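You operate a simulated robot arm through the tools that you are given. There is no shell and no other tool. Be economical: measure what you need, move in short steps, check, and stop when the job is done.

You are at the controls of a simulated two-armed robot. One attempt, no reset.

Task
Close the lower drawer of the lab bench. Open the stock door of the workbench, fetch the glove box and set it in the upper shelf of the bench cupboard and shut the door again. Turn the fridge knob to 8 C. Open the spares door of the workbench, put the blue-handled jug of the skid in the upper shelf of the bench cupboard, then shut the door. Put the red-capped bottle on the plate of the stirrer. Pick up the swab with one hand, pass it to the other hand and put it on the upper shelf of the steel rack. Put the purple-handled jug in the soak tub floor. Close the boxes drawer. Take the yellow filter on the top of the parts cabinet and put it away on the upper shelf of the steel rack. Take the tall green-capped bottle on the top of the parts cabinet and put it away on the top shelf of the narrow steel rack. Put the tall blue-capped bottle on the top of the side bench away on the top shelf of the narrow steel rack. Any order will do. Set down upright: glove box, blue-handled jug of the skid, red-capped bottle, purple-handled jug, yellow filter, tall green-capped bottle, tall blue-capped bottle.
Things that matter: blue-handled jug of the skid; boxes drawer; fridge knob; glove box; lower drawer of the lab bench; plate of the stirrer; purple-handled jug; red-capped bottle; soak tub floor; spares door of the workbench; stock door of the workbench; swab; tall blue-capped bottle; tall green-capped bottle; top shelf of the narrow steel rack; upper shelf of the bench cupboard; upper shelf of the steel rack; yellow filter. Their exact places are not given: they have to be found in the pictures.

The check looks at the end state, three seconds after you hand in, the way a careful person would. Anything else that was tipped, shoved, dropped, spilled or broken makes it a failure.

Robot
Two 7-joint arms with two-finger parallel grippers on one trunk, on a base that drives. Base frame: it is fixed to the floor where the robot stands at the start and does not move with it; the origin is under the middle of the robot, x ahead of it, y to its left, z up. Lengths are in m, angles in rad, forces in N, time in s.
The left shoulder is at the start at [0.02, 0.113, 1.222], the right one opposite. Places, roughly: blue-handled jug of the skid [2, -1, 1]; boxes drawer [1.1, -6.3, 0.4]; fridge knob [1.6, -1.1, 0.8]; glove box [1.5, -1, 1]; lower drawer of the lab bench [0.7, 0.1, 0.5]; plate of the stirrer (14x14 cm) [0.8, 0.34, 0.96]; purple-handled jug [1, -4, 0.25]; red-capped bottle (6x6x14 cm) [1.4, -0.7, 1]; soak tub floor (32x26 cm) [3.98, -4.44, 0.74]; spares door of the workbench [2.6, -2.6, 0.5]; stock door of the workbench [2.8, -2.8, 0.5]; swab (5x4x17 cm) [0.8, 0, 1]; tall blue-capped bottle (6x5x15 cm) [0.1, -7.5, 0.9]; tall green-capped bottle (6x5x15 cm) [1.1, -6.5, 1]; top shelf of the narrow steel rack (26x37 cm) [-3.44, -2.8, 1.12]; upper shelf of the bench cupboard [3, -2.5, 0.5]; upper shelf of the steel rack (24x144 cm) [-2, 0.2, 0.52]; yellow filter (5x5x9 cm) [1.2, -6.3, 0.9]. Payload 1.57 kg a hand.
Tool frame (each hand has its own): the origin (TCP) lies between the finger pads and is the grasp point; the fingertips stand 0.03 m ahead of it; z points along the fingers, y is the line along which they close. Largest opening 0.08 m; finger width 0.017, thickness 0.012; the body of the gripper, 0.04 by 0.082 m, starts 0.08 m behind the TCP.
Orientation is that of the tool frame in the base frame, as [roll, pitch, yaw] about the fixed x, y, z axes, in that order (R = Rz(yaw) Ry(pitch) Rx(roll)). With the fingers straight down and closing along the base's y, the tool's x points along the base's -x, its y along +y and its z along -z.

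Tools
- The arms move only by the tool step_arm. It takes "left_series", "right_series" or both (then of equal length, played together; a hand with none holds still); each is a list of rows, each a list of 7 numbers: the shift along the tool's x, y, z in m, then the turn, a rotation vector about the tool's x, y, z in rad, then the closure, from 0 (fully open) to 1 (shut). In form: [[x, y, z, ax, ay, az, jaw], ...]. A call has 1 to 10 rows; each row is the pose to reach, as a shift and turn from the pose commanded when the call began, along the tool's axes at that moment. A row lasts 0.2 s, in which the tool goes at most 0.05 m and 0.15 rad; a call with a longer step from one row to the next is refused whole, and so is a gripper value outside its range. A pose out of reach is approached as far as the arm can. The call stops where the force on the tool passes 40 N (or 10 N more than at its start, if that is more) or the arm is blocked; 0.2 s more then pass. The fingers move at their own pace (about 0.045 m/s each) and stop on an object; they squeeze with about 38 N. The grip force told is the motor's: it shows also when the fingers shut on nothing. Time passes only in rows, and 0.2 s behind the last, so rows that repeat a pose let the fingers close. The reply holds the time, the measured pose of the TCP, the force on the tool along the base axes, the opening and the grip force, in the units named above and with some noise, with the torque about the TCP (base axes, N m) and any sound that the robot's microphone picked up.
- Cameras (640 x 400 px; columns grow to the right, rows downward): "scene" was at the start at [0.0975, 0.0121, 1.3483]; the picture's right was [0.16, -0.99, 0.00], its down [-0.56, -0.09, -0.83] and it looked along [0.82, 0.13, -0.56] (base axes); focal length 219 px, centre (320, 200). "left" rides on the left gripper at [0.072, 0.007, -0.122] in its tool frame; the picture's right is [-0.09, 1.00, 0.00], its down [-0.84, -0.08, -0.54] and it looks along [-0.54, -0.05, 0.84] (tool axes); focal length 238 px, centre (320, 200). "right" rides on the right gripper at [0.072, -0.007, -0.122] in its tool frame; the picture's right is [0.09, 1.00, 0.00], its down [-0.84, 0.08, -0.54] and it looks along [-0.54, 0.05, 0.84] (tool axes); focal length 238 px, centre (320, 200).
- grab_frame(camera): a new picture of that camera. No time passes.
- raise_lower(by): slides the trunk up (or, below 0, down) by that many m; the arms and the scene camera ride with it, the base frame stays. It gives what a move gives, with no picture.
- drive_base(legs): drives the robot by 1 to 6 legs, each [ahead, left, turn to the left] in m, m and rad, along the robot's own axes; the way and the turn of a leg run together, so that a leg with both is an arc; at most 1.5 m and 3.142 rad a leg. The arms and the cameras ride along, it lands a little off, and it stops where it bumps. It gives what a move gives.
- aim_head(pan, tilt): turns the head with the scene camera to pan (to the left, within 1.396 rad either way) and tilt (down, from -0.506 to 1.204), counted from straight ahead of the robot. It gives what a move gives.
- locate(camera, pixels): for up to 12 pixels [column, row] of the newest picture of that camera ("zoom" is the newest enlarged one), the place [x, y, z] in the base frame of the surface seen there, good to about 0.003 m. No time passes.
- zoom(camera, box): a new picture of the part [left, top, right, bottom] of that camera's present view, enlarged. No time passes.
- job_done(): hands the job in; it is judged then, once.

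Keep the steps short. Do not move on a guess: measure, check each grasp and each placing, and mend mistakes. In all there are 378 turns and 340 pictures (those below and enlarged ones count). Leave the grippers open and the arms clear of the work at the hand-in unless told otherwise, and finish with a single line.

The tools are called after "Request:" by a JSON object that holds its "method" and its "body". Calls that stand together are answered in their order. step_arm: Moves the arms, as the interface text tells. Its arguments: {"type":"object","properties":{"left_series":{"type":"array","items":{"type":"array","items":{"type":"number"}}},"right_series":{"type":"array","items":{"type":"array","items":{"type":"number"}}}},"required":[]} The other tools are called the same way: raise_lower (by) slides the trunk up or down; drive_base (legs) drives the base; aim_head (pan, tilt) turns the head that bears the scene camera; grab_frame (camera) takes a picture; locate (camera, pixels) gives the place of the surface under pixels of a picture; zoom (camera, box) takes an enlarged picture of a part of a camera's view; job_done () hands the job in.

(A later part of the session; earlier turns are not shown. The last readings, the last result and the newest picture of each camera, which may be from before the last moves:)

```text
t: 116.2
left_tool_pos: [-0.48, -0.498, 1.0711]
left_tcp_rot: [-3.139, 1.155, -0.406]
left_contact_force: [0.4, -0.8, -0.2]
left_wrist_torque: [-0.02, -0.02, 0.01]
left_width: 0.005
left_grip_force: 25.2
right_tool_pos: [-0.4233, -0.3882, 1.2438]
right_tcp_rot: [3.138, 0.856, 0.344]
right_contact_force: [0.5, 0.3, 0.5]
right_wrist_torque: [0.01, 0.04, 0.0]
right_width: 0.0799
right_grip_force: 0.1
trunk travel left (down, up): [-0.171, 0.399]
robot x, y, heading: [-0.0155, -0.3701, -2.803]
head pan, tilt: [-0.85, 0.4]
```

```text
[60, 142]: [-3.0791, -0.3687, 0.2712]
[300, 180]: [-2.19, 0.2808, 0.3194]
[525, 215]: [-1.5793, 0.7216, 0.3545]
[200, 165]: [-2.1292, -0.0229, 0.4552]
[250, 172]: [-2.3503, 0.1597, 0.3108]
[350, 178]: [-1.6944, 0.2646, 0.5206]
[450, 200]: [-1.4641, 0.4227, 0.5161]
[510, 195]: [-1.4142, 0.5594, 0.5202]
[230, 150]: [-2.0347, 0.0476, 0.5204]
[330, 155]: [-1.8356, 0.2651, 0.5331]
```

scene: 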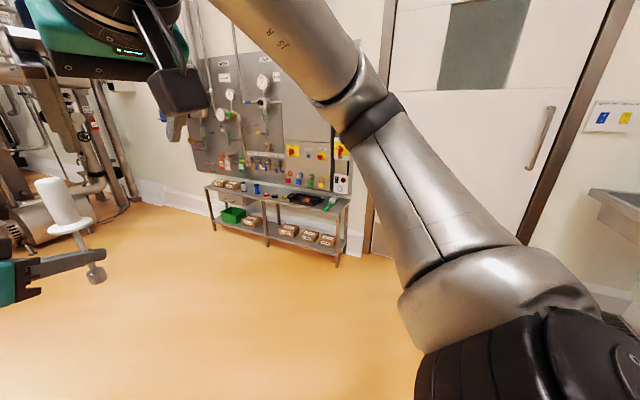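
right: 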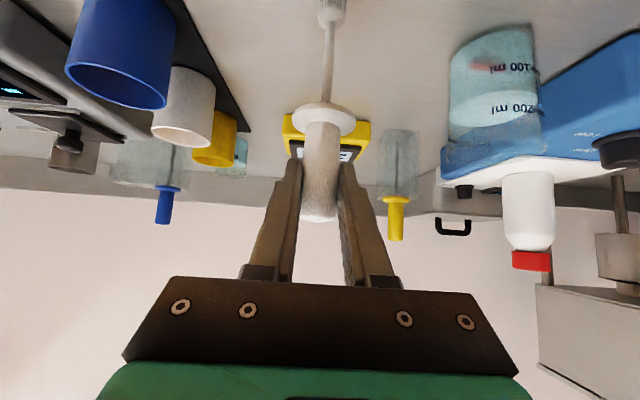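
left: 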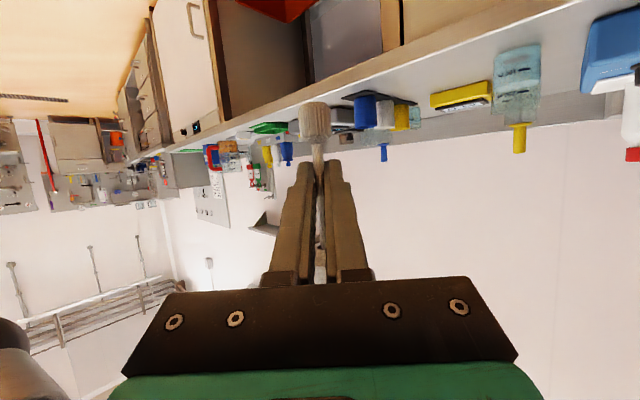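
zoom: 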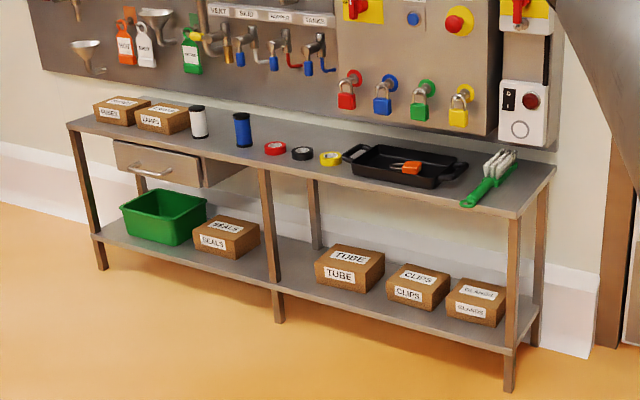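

Upper shelf is z≈0.52, front edge at l≈1.20 in bench axes, running along u. I turn to face it (heading 2.195) and drive nearer.

Request:
{"method": "drive_base", "body": {"legs": [[0, 0, -1.285], [0.5, 0.6, 0], [0.15, 0.6, 0]]}}

Request:
{"method": "aim_head", "body": {"pan": 0, "tilt": 0.7}}

Request:
{"method": "grab_frame", "body": {"camera": "scene"}}

```text
t: 126.6
left_tool_pos: [-1.6081, -0.144, 1.0716]
left_tcp_rot: [-3.139, 1.155, -1.685]
left_contact_force: [0.3, -0.1, -0.3]
left_wrist_torque: [0.02, 0.02, -0.01]
left_width: 0.0046
left_grip_force: 25.2
right_tool_pos: [-1.4875, -0.1664, 1.2431]
right_tcp_rot: [3.14, 0.856, -0.938]
right_contact_force: [-0.2, 0.6, 0.4]
right_wrist_torque: [0.01, 0.02, 0.02]
right_width: 0.0801
right_grip_force: 0.0
trunk travel left (down, up): [-0.171, 0.399]
robot x, y, heading: [-1.3517, -0.5561, 2.203]
head pan, tilt: [-0.85, 0.4]
```

```text
t: 127.8
left_tool_pos: [-1.6072, -0.1445, 1.0706]
left_tcp_rot: [-3.141, 1.153, -1.688]
left_contact_force: [0.2, -0.2, 0.0]
left_wrist_torque: [0.0, -0.02, -0.02]
left_width: 0.005
left_grip_force: 25.5
right_tool_pos: [-1.4863, -0.1662, 1.2421]
right_tcp_rot: [3.14, 0.858, -0.937]
right_contact_force: [-0.8, -0.8, -0.4]
right_wrist_torque: [0.04, -0.01, -0.02]
right_width: 0.08
right_grip_force: 0.0
trunk travel left (down, up): [-0.171, 0.399]
robot x, y, heading: [-1.3517, -0.5511, 2.197]
head pan, tilt: [0.0, 0.7]
```

```text
287 pictures are left
```

scene: 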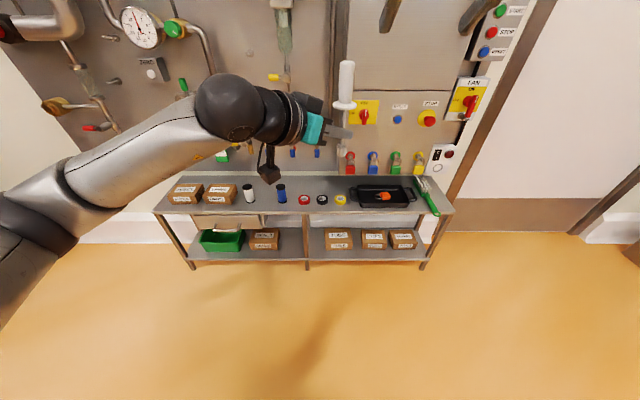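

Request:
{"method": "zoom", "body": {"camera": "scene", "box": [150, 160, 460, 250]}}

Request:
{"method": "locate", "body": {"camera": "scene", "pixels": [[265, 210], [295, 212], [345, 212], [304, 200], [322, 199], [341, 200], [281, 190], [355, 205], [347, 68], [345, 98], [337, 150], [330, 185]]}}

Request:
{"method": "zoom", "body": {"camera": "scene", "box": [260, 50, 400, 170]}}

```text
2.06 times, centred on (305, 205) of scene
```

zoom: 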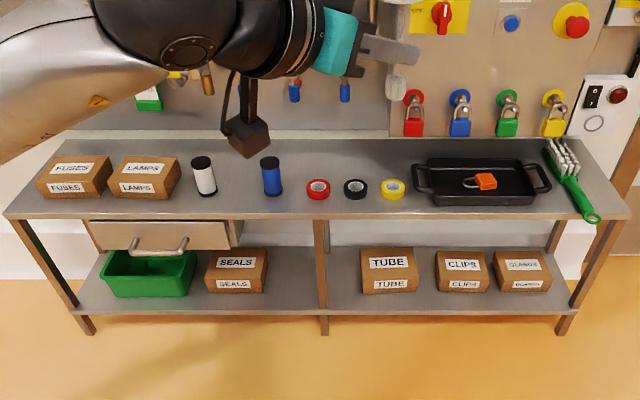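

```text
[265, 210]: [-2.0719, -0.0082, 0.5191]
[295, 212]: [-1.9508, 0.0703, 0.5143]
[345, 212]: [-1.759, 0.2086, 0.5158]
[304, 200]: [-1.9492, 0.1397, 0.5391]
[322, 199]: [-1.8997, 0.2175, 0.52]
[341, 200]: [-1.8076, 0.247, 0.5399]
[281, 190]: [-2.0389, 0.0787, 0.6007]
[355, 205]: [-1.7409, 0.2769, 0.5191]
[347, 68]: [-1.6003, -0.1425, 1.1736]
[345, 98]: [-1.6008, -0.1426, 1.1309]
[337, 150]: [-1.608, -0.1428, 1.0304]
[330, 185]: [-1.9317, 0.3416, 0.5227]
```

```text
3.33 times, centred on (330, 110) of scene
```

zoom: 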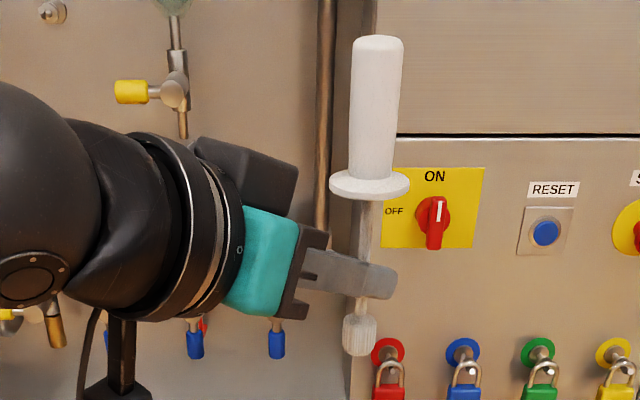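

The gap between the white and blue spools (u≈-1.69) is free. I test whether the left arm can get low enough with the swab upright: lower the trunk, then move the hand down.

Request:
{"method": "raise_lower", "body": {"by": -0.165}}

Request:
{"method": "step_arm", "body": {"left_series": [[0.04, 0, 0.018, 0, 0, 0, 1], [0.08, 0, 0.036, 0, 0, 0, 1], [0.12, 0, 0.054, 0, 0, 0, 1], [0.16, 0, 0.072, 0, 0, 0, 1], [0.2, 0, 0.09, 0, 0, 0, 1], [0.24, 0, 0.108, 0, 0, 0, 1], [0.28, 0, 0.126, 0, 0, 0, 1]]}}

```text
t: 129.7
left_tool_pos: [-1.6062, -0.1434, 0.9065]
left_tcp_rot: [-3.14, 1.156, -1.687]
left_contact_force: [0.3, 0.5, -0.3]
left_wrist_torque: [0.05, -0.01, 0.03]
left_width: 0.0049
left_grip_force: 25.1
right_tool_pos: [-1.4857, -0.1659, 1.0784]
right_tcp_rot: [3.14, 0.857, -0.938]
right_contact_force: [0.0, -1.0, -0.4]
right_wrist_torque: [0.0, 0.02, 0.01]
right_width: 0.08
right_grip_force: 0.0
trunk travel left (down, up): [-0.006, 0.564]
robot x, y, heading: [-1.3471, -0.5577, 2.203]
head pan, tilt: [0.0, 0.7]
```

```text
t: 131.3
left_tool_pos: [-1.6061, -0.1423, 0.5993]
left_tcp_rot: [3.139, 1.154, -1.689]
left_contact_force: [-0.8, -0.1, -0.3]
left_wrist_torque: [0.01, -0.03, -0.02]
left_width: 0.0049
left_grip_force: 25.2
right_tool_pos: [-1.4854, -0.1665, 1.0788]
right_tcp_rot: [3.141, 0.858, -0.937]
right_contact_force: [-0.1, 0.3, -0.1]
right_wrist_torque: [0.0, -0.01, 0.04]
right_width: 0.08
right_grip_force: 0.1
trunk travel left (down, up): [-0.006, 0.564]
robot x, y, heading: [-1.3518, -0.5535, 2.203]
head pan, tilt: [0.0, 0.7]
```

Reach is fine (z 0.60 with swab upright). I turn the base 0.65 left so the hand points straight into the rack, and go to a point 0.2 m in front of the gap.

Request:
{"method": "drive_base", "body": {"legs": [[0, 0, 0.647], [0.25, -0.196, 0]]}}

Request:
{"method": "aim_head", "body": {"pan": -0.5, "tilt": 0.8}}

Request:
{"method": "grab_frame", "body": {"camera": "scene"}}

Request:
{"method": "grab_frame", "body": {"camera": "left"}}

```text
t: 135.1
left_tool_pos: [-1.985, -0.1157, 0.5995]
left_tcp_rot: [-3.141, 1.153, -1.043]
left_contact_force: [0.7, -0.6, 0.3]
left_wrist_torque: [-0.01, -0.01, 0.01]
left_width: 0.0048
left_grip_force: 24.6
right_tool_pos: [-1.8744, -0.064, 1.0779]
right_tcp_rot: [3.141, 0.857, -0.292]
right_contact_force: [0.2, -0.3, 0.2]
right_wrist_torque: [-0.02, 0.03, -0.03]
right_width: 0.0802
right_grip_force: 0.0
trunk travel left (down, up): [-0.006, 0.564]
robot x, y, heading: [-1.5366, -0.2913, 2.843]
head pan, tilt: [0.0, 0.7]
```

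```text
t: 136.1
left_tool_pos: [-1.9849, -0.1176, 0.5995]
left_tcp_rot: [-3.139, 1.154, -1.044]
left_contact_force: [-0.4, -0.5, -0.1]
left_wrist_torque: [-0.01, 0.0, -0.03]
left_width: 0.0049
left_grip_force: 25.1
right_tool_pos: [-1.8761, -0.0635, 1.0769]
right_tcp_rot: [3.141, 0.857, -0.293]
right_contact_force: [0.5, 0.0, 0.1]
right_wrist_torque: [0.0, -0.03, -0.01]
right_width: 0.0803
right_grip_force: 0.1
trunk travel left (down, up): [-0.006, 0.564]
robot x, y, heading: [-1.5362, -0.2915, 2.844]
head pan, tilt: [-0.499, 0.799]
```

```text
284 pictures are left
```

scene: 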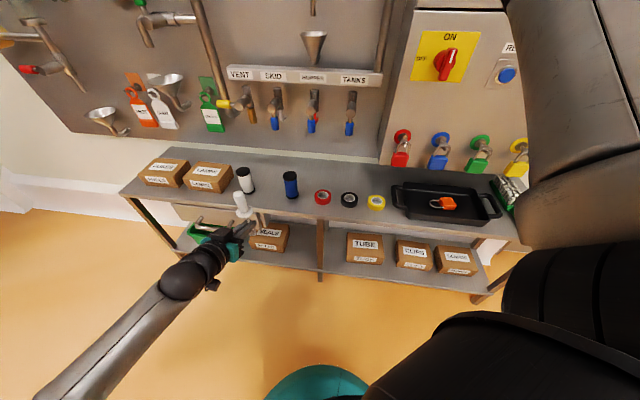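

```text
283 pictures are left
```

left: 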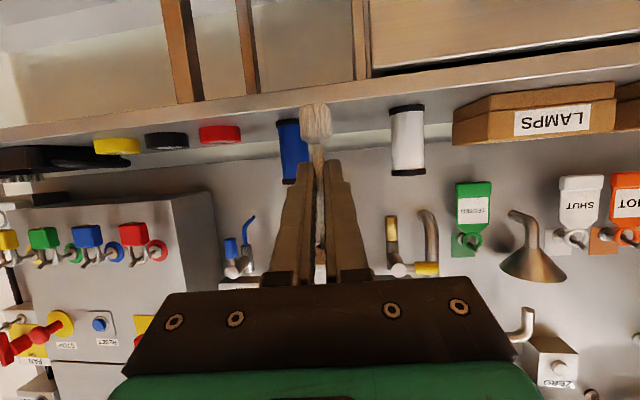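

Request:
{"method": "locate", "body": {"camera": "left", "pixels": [[288, 150], [282, 165], [407, 140], [392, 140], [350, 105], [316, 110], [220, 133]]}}

Request:
{"method": "zoom", "body": {"camera": "scene", "box": [180, 140, 360, 280]}}

```text
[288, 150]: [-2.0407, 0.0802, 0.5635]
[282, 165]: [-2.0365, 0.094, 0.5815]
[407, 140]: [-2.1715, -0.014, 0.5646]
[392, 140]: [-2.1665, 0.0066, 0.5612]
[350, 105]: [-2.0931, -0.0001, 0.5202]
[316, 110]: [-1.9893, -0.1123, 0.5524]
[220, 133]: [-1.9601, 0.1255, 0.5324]
```

```text
2.86 times, centred on (270, 210) of scene
```

zoom: 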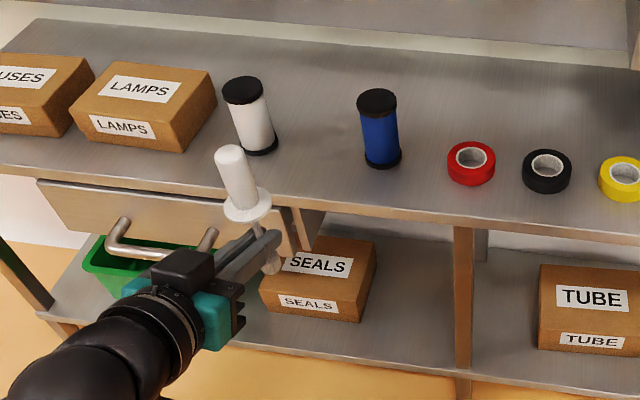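

Request:
{"method": "drive_base", "body": {"legs": [[0.169, -0.114, 0]]}}

Request:
{"method": "zoom", "body": {"camera": "scene", "box": [180, 120, 360, 260]}}

Request:
{"method": "grab_frame", "body": {"camera": "left"}}

```text
t: 137.7
left_tool_pos: [-2.1126, 0.0417, 0.5993]
left_tcp_rot: [-3.14, 1.154, -1.042]
left_contact_force: [1.1, 0.0, -0.4]
left_wrist_torque: [-0.01, 0.01, 0.01]
left_width: 0.0049
left_grip_force: 25.6
right_tool_pos: [-2.0032, 0.094, 1.0782]
right_tcp_rot: [3.139, 0.858, -0.296]
right_contact_force: [0.2, -0.5, -0.2]
right_wrist_torque: [0.02, 0.0, 0.03]
right_width: 0.0799
right_grip_force: 0.0
trunk travel left (down, up): [-0.006, 0.564]
robot x, y, heading: [-1.6637, -0.1358, 2.848]
head pan, tilt: [-0.499, 0.799]
```

```text
2.86 times, centred on (270, 190) of scene
```

zoom: 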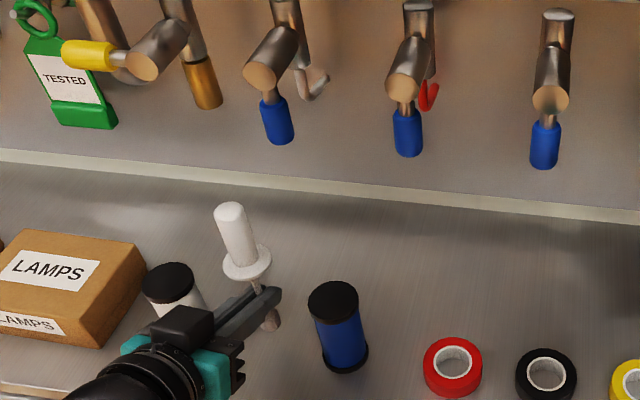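

```text
280 pictures are left
```

left: 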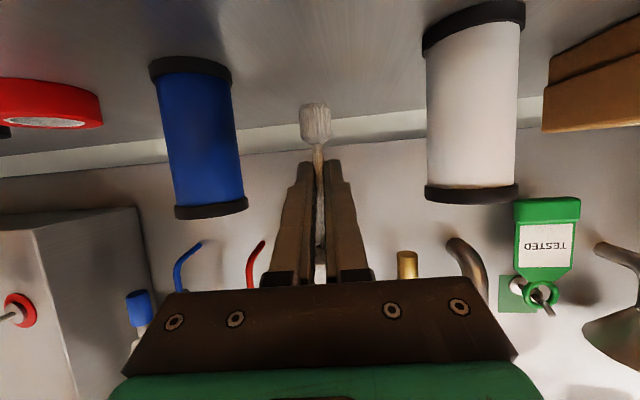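

Request:
{"method": "step_arm", "body": {"left_series": [[0.01, 0, 0.0044, 0, 0, 0, 1], [0.0183, 0, 0.0081, 0, 0, 0, 1], [0.0201, 0, 0.0089, 0, 0, 0, 1]]}}

Request:
{"method": "grab_frame", "body": {"camera": "left"}}

```text
t: 138.5
left_tool_pos: [-2.1131, 0.0414, 0.5767]
left_tcp_rot: [-3.14, 1.155, -1.045]
left_contact_force: [1.1, 0.2, 0.7]
left_wrist_torque: [0.01, -0.02, -0.02]
left_width: 0.0049
left_grip_force: 25.4
right_tool_pos: [-2.0032, 0.0943, 1.0782]
right_tcp_rot: [3.141, 0.858, -0.292]
right_contact_force: [0.2, -0.1, -0.1]
right_wrist_torque: [0.01, -0.04, 0.0]
right_width: 0.0799
right_grip_force: 0.1
trunk travel left (down, up): [-0.006, 0.564]
robot x, y, heading: [-1.6646, -0.1359, 2.844]
head pan, tilt: [-0.499, 0.799]
```

```text
279 pictures are left
```

left: 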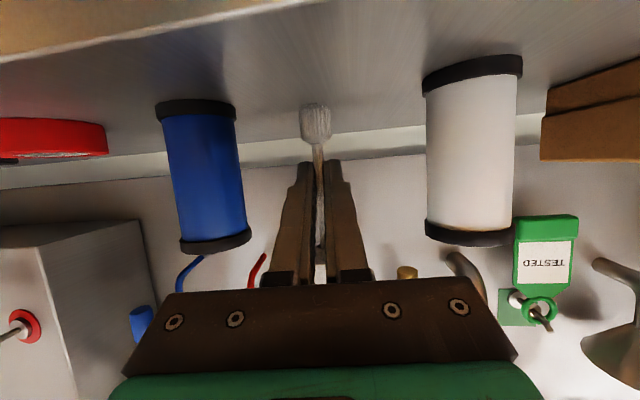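

Request:
{"method": "locate", "body": {"camera": "left", "pixels": [[315, 107], [315, 112], [315, 98], [315, 130]]}}

Request:
{"method": "step_arm", "body": {"left_series": [[0.0027, 0, 0.0012, 0, 0, 0, 1], [0.0046, 0, 0.002, 0, 0, 0, 1]]}}

```text
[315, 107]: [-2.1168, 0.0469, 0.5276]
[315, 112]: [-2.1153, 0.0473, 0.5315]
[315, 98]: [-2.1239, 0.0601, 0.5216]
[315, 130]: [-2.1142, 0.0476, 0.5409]
```

```text
t: 139.1
left_tool_pos: [-2.1129, 0.0403, 0.5707]
left_tcp_rot: [-3.138, 1.155, -1.045]
left_contact_force: [0.3, -0.5, 0.4]
left_wrist_torque: [-0.01, -0.01, -0.01]
left_width: 0.0048
left_grip_force: 25.4
right_tool_pos: [-2.0031, 0.0945, 1.0775]
right_tcp_rot: [3.141, 0.857, -0.293]
right_contact_force: [0.2, -0.4, 0.4]
right_wrist_torque: [0.03, 0.0, 0.03]
right_width: 0.08
right_grip_force: 0.1
trunk travel left (down, up): [-0.006, 0.564]
robot x, y, heading: [-1.6604, -0.1349, 2.844]
head pan, tilt: [-0.499, 0.799]
```

Request:
{"method": "step_arm", "body": {"left_series": [[0.0018, 0, 0.0008, 0, 0, 0, 1]]}}

```text
t: 139.5
left_tool_pos: [-2.1133, 0.041, 0.5715]
left_tcp_rot: [-3.141, 1.157, -1.047]
left_contact_force: [1.3, -1.3, 4.8]
left_wrist_torque: [-0.03, 0.02, 0.02]
left_width: 0.005
left_grip_force: 25.5
right_tool_pos: [-2.0028, 0.0936, 1.0782]
right_tcp_rot: [3.141, 0.856, -0.292]
right_contact_force: [-0.4, 0.7, -0.2]
right_wrist_torque: [0.03, 0.0, 0.0]
right_width: 0.0798
right_grip_force: 0.1
trunk travel left (down, up): [-0.006, 0.564]
robot x, y, heading: [-1.6615, -0.1366, 2.847]
head pan, tilt: [-0.499, 0.799]
```

Contact (4.8 N up). Open only partly (spools are near) and check that the swab stands.

Request:
{"method": "step_arm", "body": {"left_series": [[0, 0, 0, 0, 0, 0, 0.85], [0, 0, 0, 0, 0, 0, 0.6], [0, 0, 0, 0, 0, 0, 0.6]]}}

Request:
{"method": "grab_frame", "body": {"camera": "left"}}

```text
t: 140.3
left_tool_pos: [-2.1128, 0.042, 0.5702]
left_tcp_rot: [-3.14, 1.154, -1.043]
left_contact_force: [0.0, 0.4, -0.1]
left_wrist_torque: [0.0, 0.02, 0.02]
left_width: 0.0318
left_grip_force: 0.0
right_tool_pos: [-2.0035, 0.094, 1.0776]
right_tcp_rot: [3.141, 0.857, -0.292]
right_contact_force: [0.5, -0.5, -0.1]
right_wrist_torque: [0.01, -0.02, 0.0]
right_width: 0.0803
right_grip_force: 0.1
trunk travel left (down, up): [-0.006, 0.564]
robot x, y, heading: [-1.6643, -0.1341, 2.846]
head pan, tilt: [-0.499, 0.799]
```

```text
278 pictures are left
```

left: 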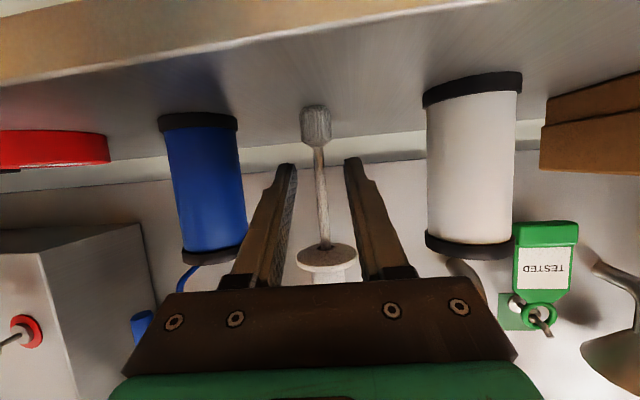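

Request:
{"method": "step_arm", "body": {"left_series": [[0.012, 0, -0.027, 0, 0, 0, 0.6], [0.024, 0, -0.055, 0, 0, 0, 0.6], [0.036, 0, -0.082, 0, 0, 0, 0.6]]}}

Request:
{"method": "drive_base", "body": {"legs": [[-0.24, 0.18, 0]]}}

Request:
{"method": "zoom", "body": {"camera": "scene", "box": [160, 100, 400, 270]}}

```text
t: 141.1
left_tool_pos: [-2.0678, -0.0356, 0.5705]
left_tcp_rot: [-3.14, 1.156, -1.044]
left_contact_force: [0.7, 0.2, -0.2]
left_wrist_torque: [0.01, 0.01, 0.01]
left_width: 0.032
left_grip_force: 0.0
right_tool_pos: [-2.002, 0.0942, 1.0773]
right_tcp_rot: [-3.141, 0.857, -0.292]
right_contact_force: [-0.1, -0.6, -0.8]
right_wrist_torque: [-0.01, 0.06, 0.0]
right_width: 0.0797
right_grip_force: 0.1
trunk travel left (down, up): [-0.006, 0.564]
robot x, y, heading: [-1.6629, -0.1347, 2.844]
head pan, tilt: [-0.499, 0.799]
```

```text
t: 143.1
left_tool_pos: [-1.8883, -0.2793, 0.5705]
left_tcp_rot: [-3.139, 1.153, -1.042]
left_contact_force: [-0.9, 0.2, -0.1]
left_wrist_torque: [0.01, 0.01, 0.01]
left_width: 0.0322
left_grip_force: 0.0
right_tool_pos: [-1.8249, -0.1492, 1.0765]
right_tcp_rot: [3.14, 0.857, -0.293]
right_contact_force: [0.6, 1.3, 0.2]
right_wrist_torque: [0.01, -0.01, 0.03]
right_width: 0.08
right_grip_force: 0.1
trunk travel left (down, up): [-0.006, 0.564]
robot x, y, heading: [-1.4819, -0.3801, 2.845]
head pan, tilt: [-0.499, 0.799]
```

```text
2.35 times, centred on (280, 185) of scene
```

zoom: 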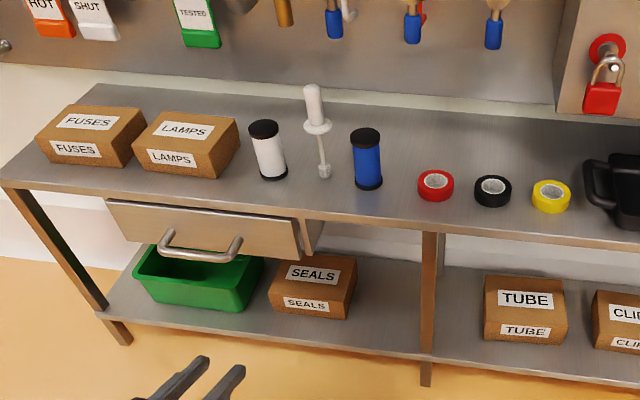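

The swab stands on the upper shelf. Next the fridge knob. I raise the left hand, open it, turn to the bench heading and drive back.

Request:
{"method": "step_arm", "body": {"left_series": [[-0.04, 0, -0.018, 0, 0, 0, 0.3], [-0.08, 0, -0.036, 0, 0, 0, 0], [-0.12, 0, -0.054, 0, 0, 0, 0], [-0.16, 0, -0.072, 0, 0, 0, 0], [-0.2, 0, -0.09, 0, 0, 0, 0], [-0.24, 0, -0.108, 0, 0, 0, 0], [-0.28, 0, -0.126, 0, 0, 0, 0]]}}

Request:
{"method": "drive_base", "body": {"legs": [[-0.1, 0.1, -2.22], [1.2, -0.5, 0]]}}

Request:
{"method": "aim_head", "body": {"pan": -0.9, "tilt": 0.5}}

Request:
{"method": "grab_frame", "body": {"camera": "scene"}}

```text
t: 144.7
left_tool_pos: [-1.8891, -0.28, 0.877]
left_tcp_rot: [-3.141, 1.154, -1.041]
left_contact_force: [0.3, -0.2, -0.1]
left_wrist_torque: [-0.01, 0.0, 0.01]
left_width: 0.0804
left_grip_force: 0.0
right_tool_pos: [-1.8255, -0.1495, 1.0774]
right_tcp_rot: [3.139, 0.858, -0.295]
right_contact_force: [0.1, -0.2, 0.3]
right_wrist_torque: [0.0, -0.04, 0.02]
right_width: 0.08
right_grip_force: 0.1
trunk travel left (down, up): [-0.006, 0.564]
robot x, y, heading: [-1.4855, -0.3756, 2.846]
head pan, tilt: [-0.499, 0.799]
```

```text
t: 156.5
left_tool_pos: [0.0375, 0.1042, 0.8781]
left_tcp_rot: [-3.139, 1.153, 3.028]
left_contact_force: [0.1, 0.5, 0.7]
left_wrist_torque: [0.0, 0.03, -0.02]
left_width: 0.08
left_grip_force: 0.1
right_tool_pos: [0.1042, -0.0255, 1.0776]
right_tcp_rot: [3.14, 0.856, -2.503]
right_contact_force: [-0.1, 1.0, 0.7]
right_wrist_torque: [0.02, -0.01, 0.01]
right_width: 0.0799
right_grip_force: 0.1
trunk travel left (down, up): [-0.006, 0.564]
robot x, y, heading: [-0.2843, -0.1583, 0.634]
head pan, tilt: [-0.499, 0.799]
cut short: leg 1
```

```text
t: 157.4
left_tool_pos: [0.0374, 0.1036, 0.8784]
left_tcp_rot: [-3.14, 1.154, 3.03]
left_contact_force: [0.0, 0.8, -0.4]
left_wrist_torque: [0.05, 0.02, 0.01]
left_width: 0.0797
left_grip_force: 0.0
right_tool_pos: [0.1033, -0.0249, 1.0791]
right_tcp_rot: [3.14, 0.856, -2.503]
right_contact_force: [0.5, 0.2, 0.0]
right_wrist_torque: [-0.03, -0.03, -0.03]
right_width: 0.0798
right_grip_force: 0.1
trunk travel left (down, up): [-0.006, 0.564]
robot x, y, heading: [-0.2832, -0.1589, 0.635]
head pan, tilt: [-0.901, 0.499]
```

```text
276 pictures are left
```

scene: 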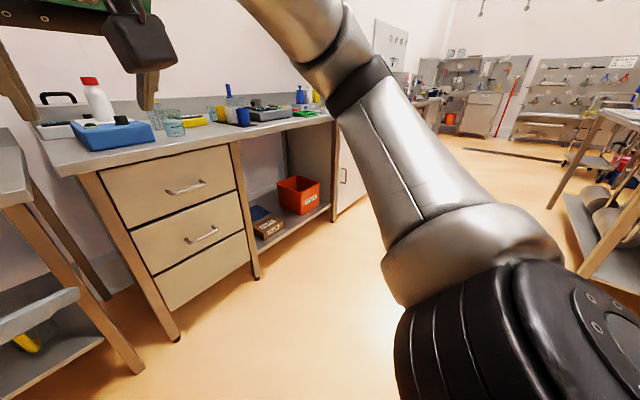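

Request:
{"method": "locate", "body": {"camera": "scene", "pixels": [[555, 200], [585, 275], [600, 120], [635, 220], [630, 300], [490, 160]]}}

```text
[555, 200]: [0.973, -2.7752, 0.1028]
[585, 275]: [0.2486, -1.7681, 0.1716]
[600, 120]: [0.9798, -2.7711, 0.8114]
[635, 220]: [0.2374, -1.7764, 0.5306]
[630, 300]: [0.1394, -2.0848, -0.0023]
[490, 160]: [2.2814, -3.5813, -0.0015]
```

Request:
{"method": "drive_base", "body": {"legs": [[0.1, -0.86, -0.008], [0.1, -0.88, 0]]}}

Request:
{"method": "aim_head", "body": {"pan": -0.2, "tilt": 0.6}}

Request:
{"method": "grab_frame", "body": {"camera": "scene"}}

```text
t: 166.3
left_tool_pos: [1.2248, -1.1928, 0.8769]
left_tcp_rot: [-3.14, 1.155, 3.018]
left_contact_force: [0.0, 0.7, -0.4]
left_wrist_torque: [-0.01, -0.01, 0.01]
left_width: 0.08
left_grip_force: 0.0
right_tool_pos: [1.2909, -1.3231, 1.0784]
right_tcp_rot: [-3.14, 0.857, -2.515]
right_contact_force: [-0.5, 0.1, 1.2]
right_wrist_torque: [-0.01, -0.01, -0.01]
right_width: 0.08
right_grip_force: 0.0
trunk travel left (down, up): [-0.006, 0.564]
robot x, y, heading: [0.903, -1.4544, 0.62]
head pan, tilt: [-0.901, 0.499]
```

```text
t: 167.3
left_tool_pos: [1.2259, -1.194, 0.8772]
left_tcp_rot: [-3.138, 1.154, 3.018]
left_contact_force: [0.5, -0.6, 0.0]
left_wrist_torque: [0.04, -0.01, -0.01]
left_width: 0.0799
left_grip_force: 0.0
right_tool_pos: [1.2905, -1.3232, 1.0777]
right_tcp_rot: [-3.14, 0.858, -2.516]
right_contact_force: [0.6, -0.3, -0.1]
right_wrist_torque: [0.0, -0.02, 0.0]
right_width: 0.08
right_grip_force: 0.2
trunk travel left (down, up): [-0.006, 0.564]
robot x, y, heading: [0.9013, -1.454, 0.622]
head pan, tilt: [-0.201, 0.6]
```

```text
275 pictures are left
```

scene: 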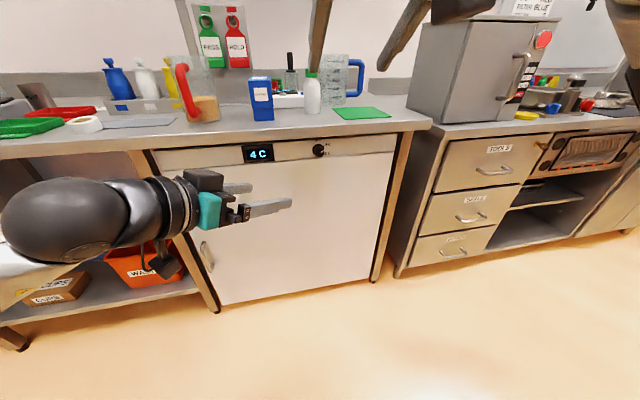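

Request:
{"method": "zoom", "body": {"camera": "scene", "box": [230, 125, 390, 225]}}

Request:
{"method": "locate", "body": {"camera": "zoom", "pixels": [[354, 105], [358, 118], [335, 95], [420, 105], [310, 120], [300, 90], [380, 90], [500, 110]]}}

```text
4.00 times, centred on (310, 175) of scene
```

zoom: 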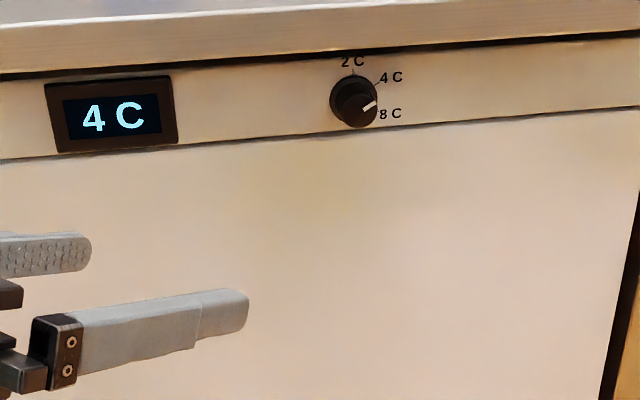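

```text
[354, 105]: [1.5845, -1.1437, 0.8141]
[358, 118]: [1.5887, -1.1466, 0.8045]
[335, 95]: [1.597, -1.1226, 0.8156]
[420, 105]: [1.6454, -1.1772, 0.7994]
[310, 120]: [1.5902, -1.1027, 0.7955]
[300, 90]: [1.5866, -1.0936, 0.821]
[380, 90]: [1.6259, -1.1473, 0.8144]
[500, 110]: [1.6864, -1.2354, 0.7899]
```

Knob centre is about u 0.616–0.647, l −1.858, z 0.81; it needs ≈56° clockwise. I yaw the right tool inward 0.6 and then raise its pitch to horizontal, lowering it to knob height.

Request:
{"method": "step_arm", "body": {"right_series": [[0, 0, 0, -0.11, 0, -0.095, 0], [0, 0, 0.0, -0.22, 0, -0.19, 0], [0, 0, 0, -0.33, 0, -0.286, 0], [0, 0, 0, -0.44, 0, -0.38, 0]]}}

Request:
{"method": "step_arm", "body": {"right_series": [[0.03, 0, 0.026, 0, -0.1, 0, 0], [0.06, 0, 0.052, 0, -0.2, 0, 0], [0.09, 0, 0.078, 0, -0.3, 0, 0], [0.12, 0, 0.104, 0, -0.4, 0, 0], [0.15, 0, 0.13, 0, -0.5, 0, 0], [0.18, 0, 0.156, 0, -0.6, 0, 0], [0.2, 0, 0.173, 0, -0.72, 0, 0]]}}

```text
t: 168.3
left_tool_pos: [1.2263, -1.1923, 0.8772]
left_tcp_rot: [-3.139, 1.154, 3.017]
left_contact_force: [0.6, 0.6, 0.1]
left_wrist_torque: [-0.02, -0.01, 0.02]
left_width: 0.0801
left_grip_force: 0.0
right_tool_pos: [1.2891, -1.3235, 1.0782]
right_tcp_rot: [3.141, 0.858, -1.929]
right_contact_force: [1.0, -0.2, 0.7]
right_wrist_torque: [0.0, 0.0, 0.01]
right_width: 0.08
right_grip_force: 0.0
trunk travel left (down, up): [-0.006, 0.564]
robot x, y, heading: [0.8991, -1.4553, 0.62]
head pan, tilt: [-0.201, 0.6]
```

```text
t: 169.9
left_tool_pos: [1.2257, -1.1933, 0.877]
left_tcp_rot: [-3.14, 1.153, 3.018]
left_contact_force: [-0.1, 1.1, 0.4]
left_wrist_torque: [-0.03, 0.01, -0.03]
left_width: 0.0799
left_grip_force: 0.1
right_tool_pos: [1.2902, -1.3243, 0.8145]
right_tcp_rot: [-0.234, 1.56, 0.971]
right_contact_force: [-0.3, 0.4, -0.6]
right_wrist_torque: [0.0, -0.02, 0.0]
right_width: 0.0801
right_grip_force: 0.0
right hand out of reach, approached as far as the arm can: row 4, 5, 6
trunk travel left (down, up): [-0.006, 0.564]
robot x, y, heading: [0.9024, -1.4552, 0.627]
head pan, tilt: [-0.201, 0.6]
```

Tool is horizontal. I tuck the left hand up and back, turn the base by −0.588 so the right tool points straight at the panel, and move to a pre-grasp 12 cm before the knob.

Request:
{"method": "step_arm", "body": {"left_series": [[-0.02, 0, -0.036, 0, 0, 0, 0], [-0.041, 0, -0.073, 0, 0, 0, 0], [-0.062, 0, -0.109, 0, 0, 0, 0], [-0.082, 0, -0.145, 0, 0, 0, 0], [-0.102, 0, -0.182, 0, 0, 0, 0], [-0.123, 0, -0.218, 0, 0, 0, 0]]}}

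Request:
{"method": "drive_base", "body": {"legs": [[0, 0, -0.588], [0.2, 0.334, 0]]}}

Request:
{"method": "grab_frame", "body": {"camera": "right"}}

Request:
{"method": "aim_head", "body": {"pan": 0.4, "tilt": 0.6}}

Request:
{"method": "grab_frame", "body": {"camera": "scene"}}

```text
t: 171.3
left_tool_pos: [1.0772, -1.1739, 1.0759]
left_tcp_rot: [-3.14, 1.153, 3.016]
left_contact_force: [0.0, -0.5, 0.2]
left_wrist_torque: [0.03, -0.01, -0.03]
left_width: 0.0801
left_grip_force: 0.1
right_tool_pos: [1.2891, -1.3246, 0.8128]
right_tcp_rot: [0.164, 1.566, 1.373]
right_contact_force: [0.0, -0.2, -0.4]
right_wrist_torque: [0.0, 0.03, 0.0]
right_width: 0.0798
right_grip_force: 0.0
trunk travel left (down, up): [-0.006, 0.564]
robot x, y, heading: [0.8974, -1.4569, 0.62]
head pan, tilt: [-0.201, 0.6]
```

```text
t: 175.4
left_tool_pos: [1.3963, -0.9866, 1.0774]
left_tcp_rot: [-3.14, 1.155, 2.422]
left_contact_force: [0.0, -0.3, -0.2]
left_wrist_torque: [0.0, 0.02, -0.01]
left_width: 0.08
left_grip_force: 0.1
right_tool_pos: [1.4884, -1.2289, 0.8133]
right_tcp_rot: [0.198, 1.563, 0.81]
right_contact_force: [0.8, -0.6, -0.4]
right_wrist_torque: [-0.01, 0.02, 0.01]
right_width: 0.08
right_grip_force: 0.0
trunk travel left (down, up): [-0.006, 0.564]
robot x, y, heading: [1.0887, -1.1205, 0.028]
head pan, tilt: [-0.201, 0.6]
```

```text
273 pictures are left
```

right: 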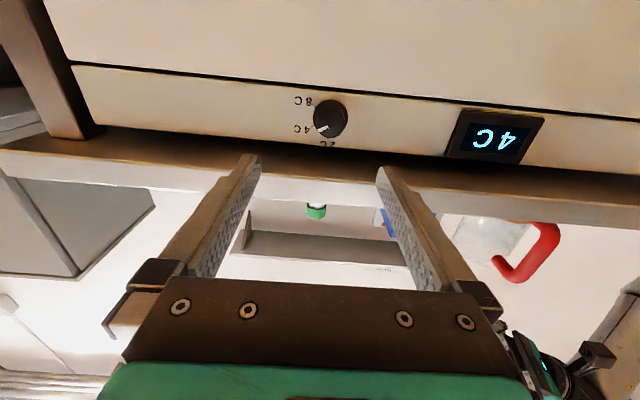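

```text
t: 176.4
left_tool_pos: [1.3971, -0.9867, 1.077]
left_tcp_rot: [-3.14, 1.152, 2.423]
left_contact_force: [0.6, 0.7, 0.3]
left_wrist_torque: [0.01, 0.05, 0.0]
left_width: 0.08
left_grip_force: 0.0
right_tool_pos: [1.4886, -1.2284, 0.8105]
right_tcp_rot: [0.211, 1.563, 0.821]
right_contact_force: [0.6, -0.1, 0.0]
right_wrist_torque: [0.0, -0.01, 0.02]
right_width: 0.08
right_grip_force: 0.0
trunk travel left (down, up): [-0.006, 0.564]
robot x, y, heading: [1.0931, -1.1234, 0.024]
head pan, tilt: [0.4, 0.6]
```

```text
272 pictures are left
```

scene: 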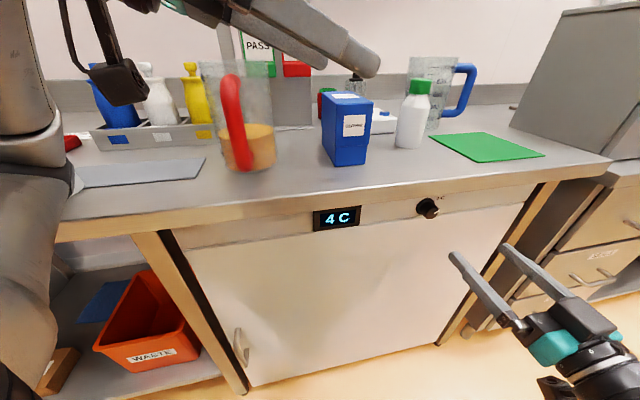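

Request:
{"method": "locate", "body": {"camera": "right", "pixels": [[330, 118], [314, 116], [346, 120], [328, 103], [326, 133], [330, 160], [260, 90], [400, 112]]}}

Request:
{"method": "zoom", "body": {"camera": "right", "box": [270, 70, 390, 160]}}

```text
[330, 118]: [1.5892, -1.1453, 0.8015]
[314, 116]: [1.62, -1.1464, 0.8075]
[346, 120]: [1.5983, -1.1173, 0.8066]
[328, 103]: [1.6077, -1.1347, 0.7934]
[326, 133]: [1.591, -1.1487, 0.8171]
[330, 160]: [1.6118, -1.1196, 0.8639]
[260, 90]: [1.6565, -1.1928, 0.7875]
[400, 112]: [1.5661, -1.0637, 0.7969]
```

```text
4.44 times, centred on (330, 115) of right
```

zoom: 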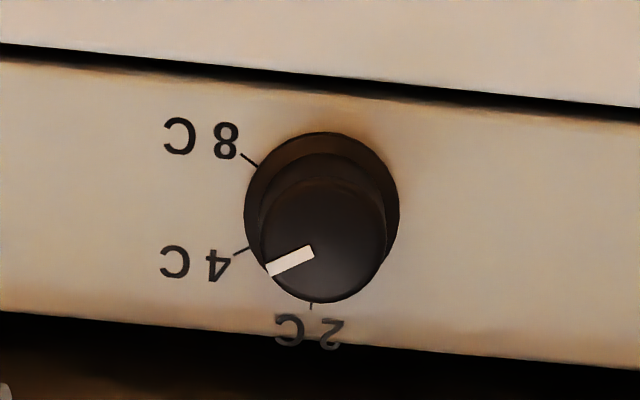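

Ticks are 60° apart and the pointer is at 4 C, so I need +1.05 rad about the tool axis. I pre-rotate −0.52, centre, then advance 0.12 m and grip.

Request:
{"method": "step_arm", "body": {"right_series": [[0, 0.004, 0, 0, 0, -0.14, 0], [0, 0.0085, 0, 0, 0, -0.28, 0], [0, 0.0085, 0, 0, 0, -0.42, 0], [0, 0.0085, 0, 0, 0, -0.52, 0], [0, 0.0085, 0.04, 0, 0, -0.52, 0.3], [0, 0.0085, 0.075, 0, 0, -0.52, 0.3]]}}

Request:
{"method": "grab_frame", "body": {"camera": "right"}}

```text
t: 177.8
left_tool_pos: [1.3972, -0.9863, 1.0778]
left_tcp_rot: [-3.14, 1.154, 2.423]
left_contact_force: [-0.8, -0.3, 0.3]
left_wrist_torque: [0.02, -0.02, 0.01]
left_width: 0.0799
left_grip_force: 0.0
right_tool_pos: [1.5572, -1.2023, 0.8397]
right_tcp_rot: [-1.578, 1.06, -0.953]
right_contact_force: [-0.3, 0.3, -0.4]
right_wrist_torque: [-0.01, -0.01, 0.0]
right_width: 0.0558
right_grip_force: 0.0
right hand out of reach, approached as far as the arm can: row 3, 4, 5, 6
trunk travel left (down, up): [-0.006, 0.564]
robot x, y, heading: [1.0966, -1.1208, 0.026]
head pan, tilt: [0.4, 0.6]
```

```text
270 pictures are left
```

right: 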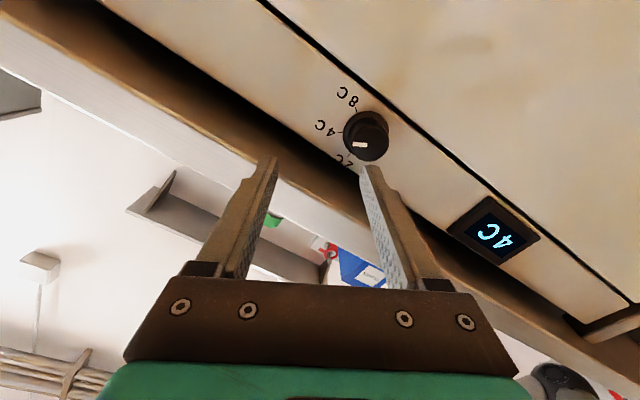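

The −0.52 pre-turn is beyond the wrist range. I back off, undo it, and will do the turn in positive strokes.

Request:
{"method": "step_arm", "body": {"right_series": [[0, 0, -0.04, 0, 0, 0, 0], [0, 0, -0.075, 0, 0, 0.13, 0], [0, 0, -0.075, 0, 0, 0.26, 0], [0, 0, -0.075, 0, 0, 0.39, 0], [0, 0, -0.075, 0, 0, 0.5, 0]]}}

Request:
{"method": "grab_frame", "body": {"camera": "right"}}

```text
t: 179.0
left_tool_pos: [1.3966, -0.9862, 1.0783]
left_tcp_rot: [-3.14, 1.153, 2.424]
left_contact_force: [-0.5, -0.5, 0.6]
left_wrist_torque: [-0.01, 0.01, 0.0]
left_width: 0.0801
left_grip_force: 0.1
right_tool_pos: [1.4973, -1.2444, 0.8382]
right_tcp_rot: [-1.196, 1.552, -0.584]
right_contact_force: [-0.6, 0.3, -0.1]
right_wrist_torque: [-0.02, 0.0, 0.0]
right_width: 0.0799
right_grip_force: 0.1
trunk travel left (down, up): [-0.006, 0.564]
robot x, y, heading: [1.0882, -1.1197, 0.026]
head pan, tilt: [0.4, 0.6]
```

```text
269 pictures are left
```

right: 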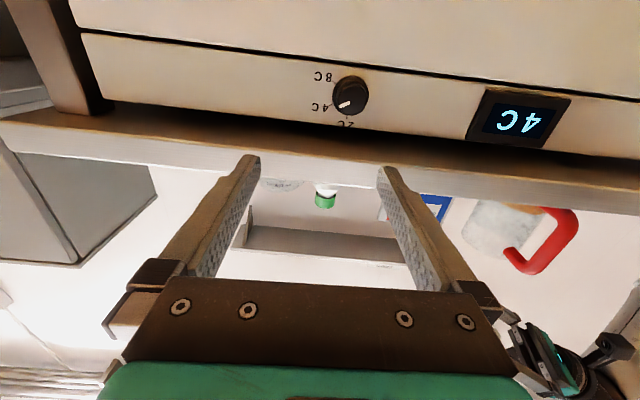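

Request:
{"method": "step_arm", "body": {"right_series": [[0.015, 0.0133, 0, 0, 0, 0, 0.3], [0.029, 0.0266, 0, 0, 0, 0, 0.3], [0.029, 0.0266, 0.04, 0, 0, 0, 0.3], [0.029, 0.0266, 0.08, 0, 0, 0, 0.3]]}}

Request:
{"method": "grab_frame", "body": {"camera": "right"}}

```text
t: 180.0
left_tool_pos: [1.3967, -0.9873, 1.0772]
left_tcp_rot: [-3.139, 1.154, 2.421]
left_contact_force: [0.2, -0.5, 0.9]
left_wrist_torque: [-0.02, 0.03, -0.02]
left_width: 0.0802
left_grip_force: 0.1
right_tool_pos: [1.5468, -1.1773, 0.8089]
right_tcp_rot: [-1.259, 1.551, -0.648]
right_contact_force: [-0.1, 0.4, -0.1]
right_wrist_torque: [0.04, -0.02, 0.0]
right_width: 0.0558
right_grip_force: 0.0
trunk travel left (down, up): [-0.006, 0.564]
robot x, y, heading: [1.0925, -1.118, 0.031]
head pan, tilt: [0.4, 0.6]
```

```text
268 pictures are left
```

right: 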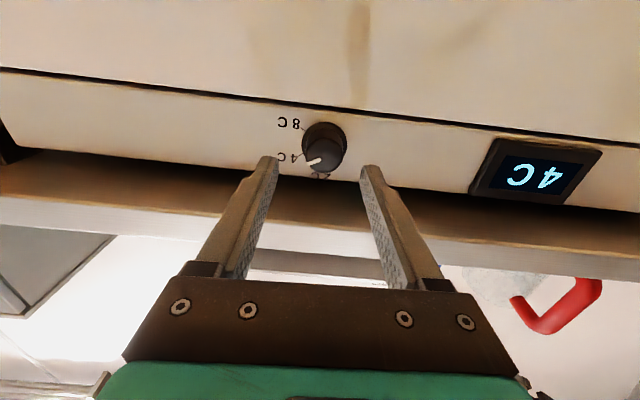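

Request:
{"method": "step_arm", "body": {"right_series": [[0, 0, 0.025, 0, 0, 0, 0.3], [0, 0, 0.045, 0, 0, 0, 0.3], [0, 0, 0.045, 0, 0, 0, 1], [0, 0, 0.045, 0, 0, 0, 1], [0, 0, 0.045, 0, 0, 0, 1]]}}

Request:
{"method": "grab_frame", "body": {"camera": "right"}}

```text
t: 181.2
left_tool_pos: [1.3944, -0.9856, 1.0777]
left_tcp_rot: [-3.141, 1.156, 2.423]
left_contact_force: [0.4, 0.3, 0.1]
left_wrist_torque: [0.01, -0.02, -0.02]
left_width: 0.08
left_grip_force: 0.0
right_tool_pos: [1.5814, -1.1491, 0.8103]
right_tcp_rot: [-1.199, 1.553, -0.58]
right_contact_force: [-8.0, 10.9, -2.9]
right_wrist_torque: [0.05, -0.09, 0.58]
right_width: 0.0314
right_grip_force: 26.7
trunk travel left (down, up): [-0.006, 0.564]
robot x, y, heading: [1.0954, -1.1218, 0.024]
head pan, tilt: [0.4, 0.6]
```

```text
267 pictures are left
```

right: 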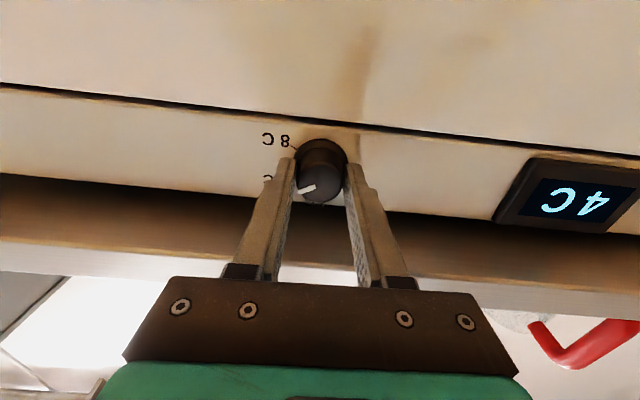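

Gripped the knob (width 0.031). Rotate +0.5 in steps.

Request:
{"method": "step_arm", "body": {"right_series": [[0, 0, 0, 0, 0, 0.13, 1], [0, 0, 0, 0, 0, 0.26, 1], [0, 0, 0, 0, 0, 0.39, 1], [0, 0, 0, 0, 0, 0.52, 1], [0, 0, 0, 0, 0, 0.52, 1]]}}

Request:
{"method": "grab_frame", "body": {"camera": "right"}}

```text
t: 182.4
left_tool_pos: [1.3957, -0.9849, 1.0777]
left_tcp_rot: [-3.139, 1.155, 2.423]
left_contact_force: [-0.4, -0.7, 0.3]
left_wrist_torque: [0.02, 0.0, 0.03]
left_width: 0.0799
left_grip_force: 0.2
right_tool_pos: [1.5824, -1.1487, 0.8099]
right_tcp_rot: [1.561, 1.069, 2.18]
right_contact_force: [-10.1, 17.0, -0.1]
right_wrist_torque: [-0.38, 0.49, 0.98]
right_width: 0.0313
right_grip_force: 40.3
trunk travel left (down, up): [-0.006, 0.564]
robot x, y, heading: [1.0903, -1.1218, 0.027]
head pan, tilt: [0.4, 0.6]
```

```text
266 pictures are left
```

right: 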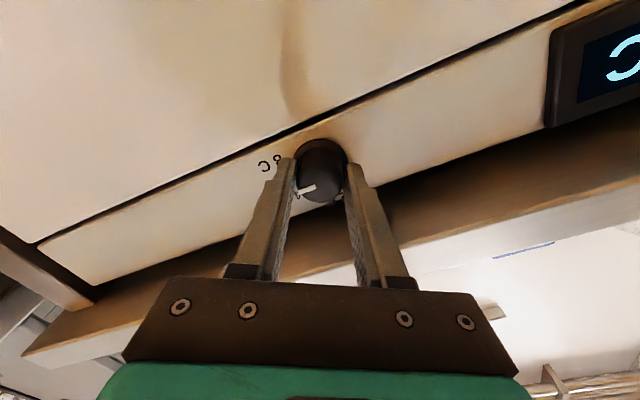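

The knob turns with the hand. Continue another 0.53 rad.

Request:
{"method": "step_arm", "body": {"right_series": [[0, 0, 0, 0, 0, 0.13, 1], [0, 0, 0, 0, 0, 0.26, 1], [0, 0, 0, 0, 0, 0.39, 1], [0, 0, 0, 0, 0, 0.53, 1], [0, 0, 0, 0, 0, 0.53, 1]]}}

Request:
{"method": "aim_head", "body": {"pan": 0.45, "tilt": 0.6}}

Request:
{"method": "zoom", "body": {"camera": "scene", "box": [280, 130, 500, 270]}}

```text
t: 183.6
left_tool_pos: [1.3953, -0.9846, 1.0783]
left_tcp_rot: [-3.137, 1.155, 2.422]
left_contact_force: [-1.1, -0.6, 0.0]
left_wrist_torque: [0.0, 0.02, -0.04]
left_width: 0.0803
left_grip_force: 0.1
right_tool_pos: [1.5818, -1.1497, 0.8099]
right_tcp_rot: [1.563, 0.541, 2.185]
right_contact_force: [-9.2, 17.2, 1.9]
right_wrist_torque: [-0.2, -0.19, 0.73]
right_width: 0.0311
right_grip_force: 39.6
trunk travel left (down, up): [-0.006, 0.564]
robot x, y, heading: [1.0933, -1.1221, 0.029]
head pan, tilt: [0.4, 0.6]
```

```text
t: 184.3
left_tool_pos: [1.3958, -0.9832, 1.0791]
left_tcp_rot: [-3.138, 1.155, 2.423]
left_contact_force: [0.9, 0.0, -0.2]
left_wrist_torque: [-0.02, -0.02, -0.02]
left_width: 0.0799
left_grip_force: 0.0
right_tool_pos: [1.5821, -1.149, 0.8095]
right_tcp_rot: [1.565, 0.54, 2.183]
right_contact_force: [-8.4, 17.1, 2.6]
right_wrist_torque: [-0.07, -0.18, 0.67]
right_width: 0.0311
right_grip_force: 39.7
trunk travel left (down, up): [-0.006, 0.564]
robot x, y, heading: [1.0955, -1.12, 0.028]
head pan, tilt: [0.45, 0.6]
```

```text
2.86 times, centred on (390, 200) of scene
```

zoom: 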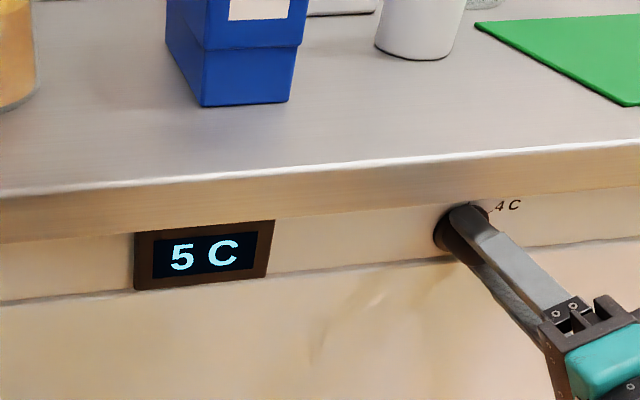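

Display reads 5 C (maybe lagging). I open and look at the pointer.

Request:
{"method": "step_arm", "body": {"right_series": [[0, 0, 0, 0, 0, 0, 0.6], [0, 0, 0, 0, 0, 0, 0.3], [0, 0, -0.04, 0, 0, 0, 0.3], [0, 0, -0.08, 0, 0, 0, 0.3]]}}

Request:
{"method": "zoom", "body": {"camera": "scene", "box": [320, 150, 480, 250]}}

Request:
{"method": "grab_frame", "body": {"camera": "right"}}

```text
t: 185.3
left_tool_pos: [1.3968, -0.9871, 1.0783]
left_tcp_rot: [-3.139, 1.153, 2.421]
left_contact_force: [0.7, 0.2, 0.6]
left_wrist_torque: [0.03, -0.03, 0.0]
left_width: 0.0799
left_grip_force: 0.1
right_tool_pos: [1.5182, -1.1993, 0.8101]
right_tcp_rot: [1.564, 0.539, 2.178]
right_contact_force: [0.2, 0.7, -0.3]
right_wrist_torque: [0.04, -0.03, 0.04]
right_width: 0.056
right_grip_force: 0.0
trunk travel left (down, up): [-0.006, 0.564]
robot x, y, heading: [1.0927, -1.1195, 0.027]
head pan, tilt: [0.45, 0.6]
```

```text
4.00 times, centred on (400, 200) of scene
```

zoom: 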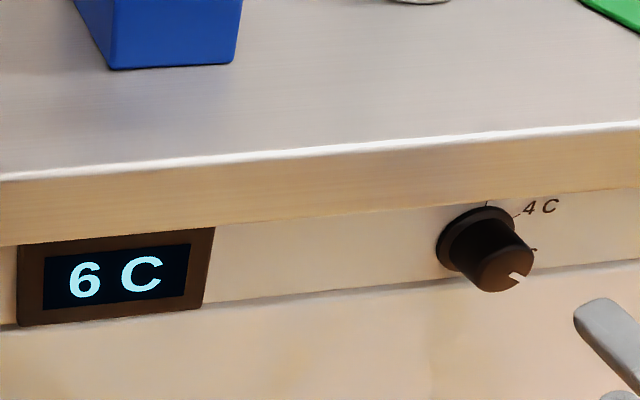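

```text
263 pictures are left
```

right: 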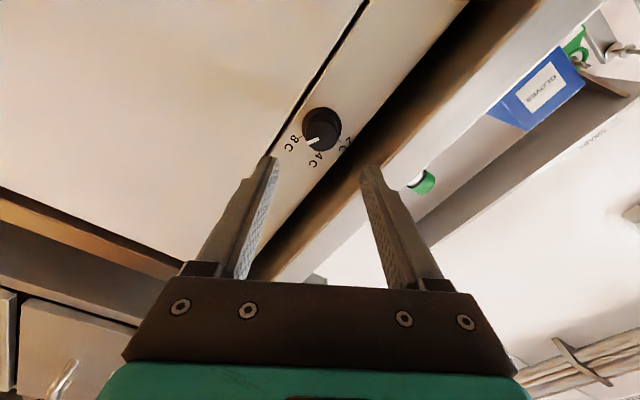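

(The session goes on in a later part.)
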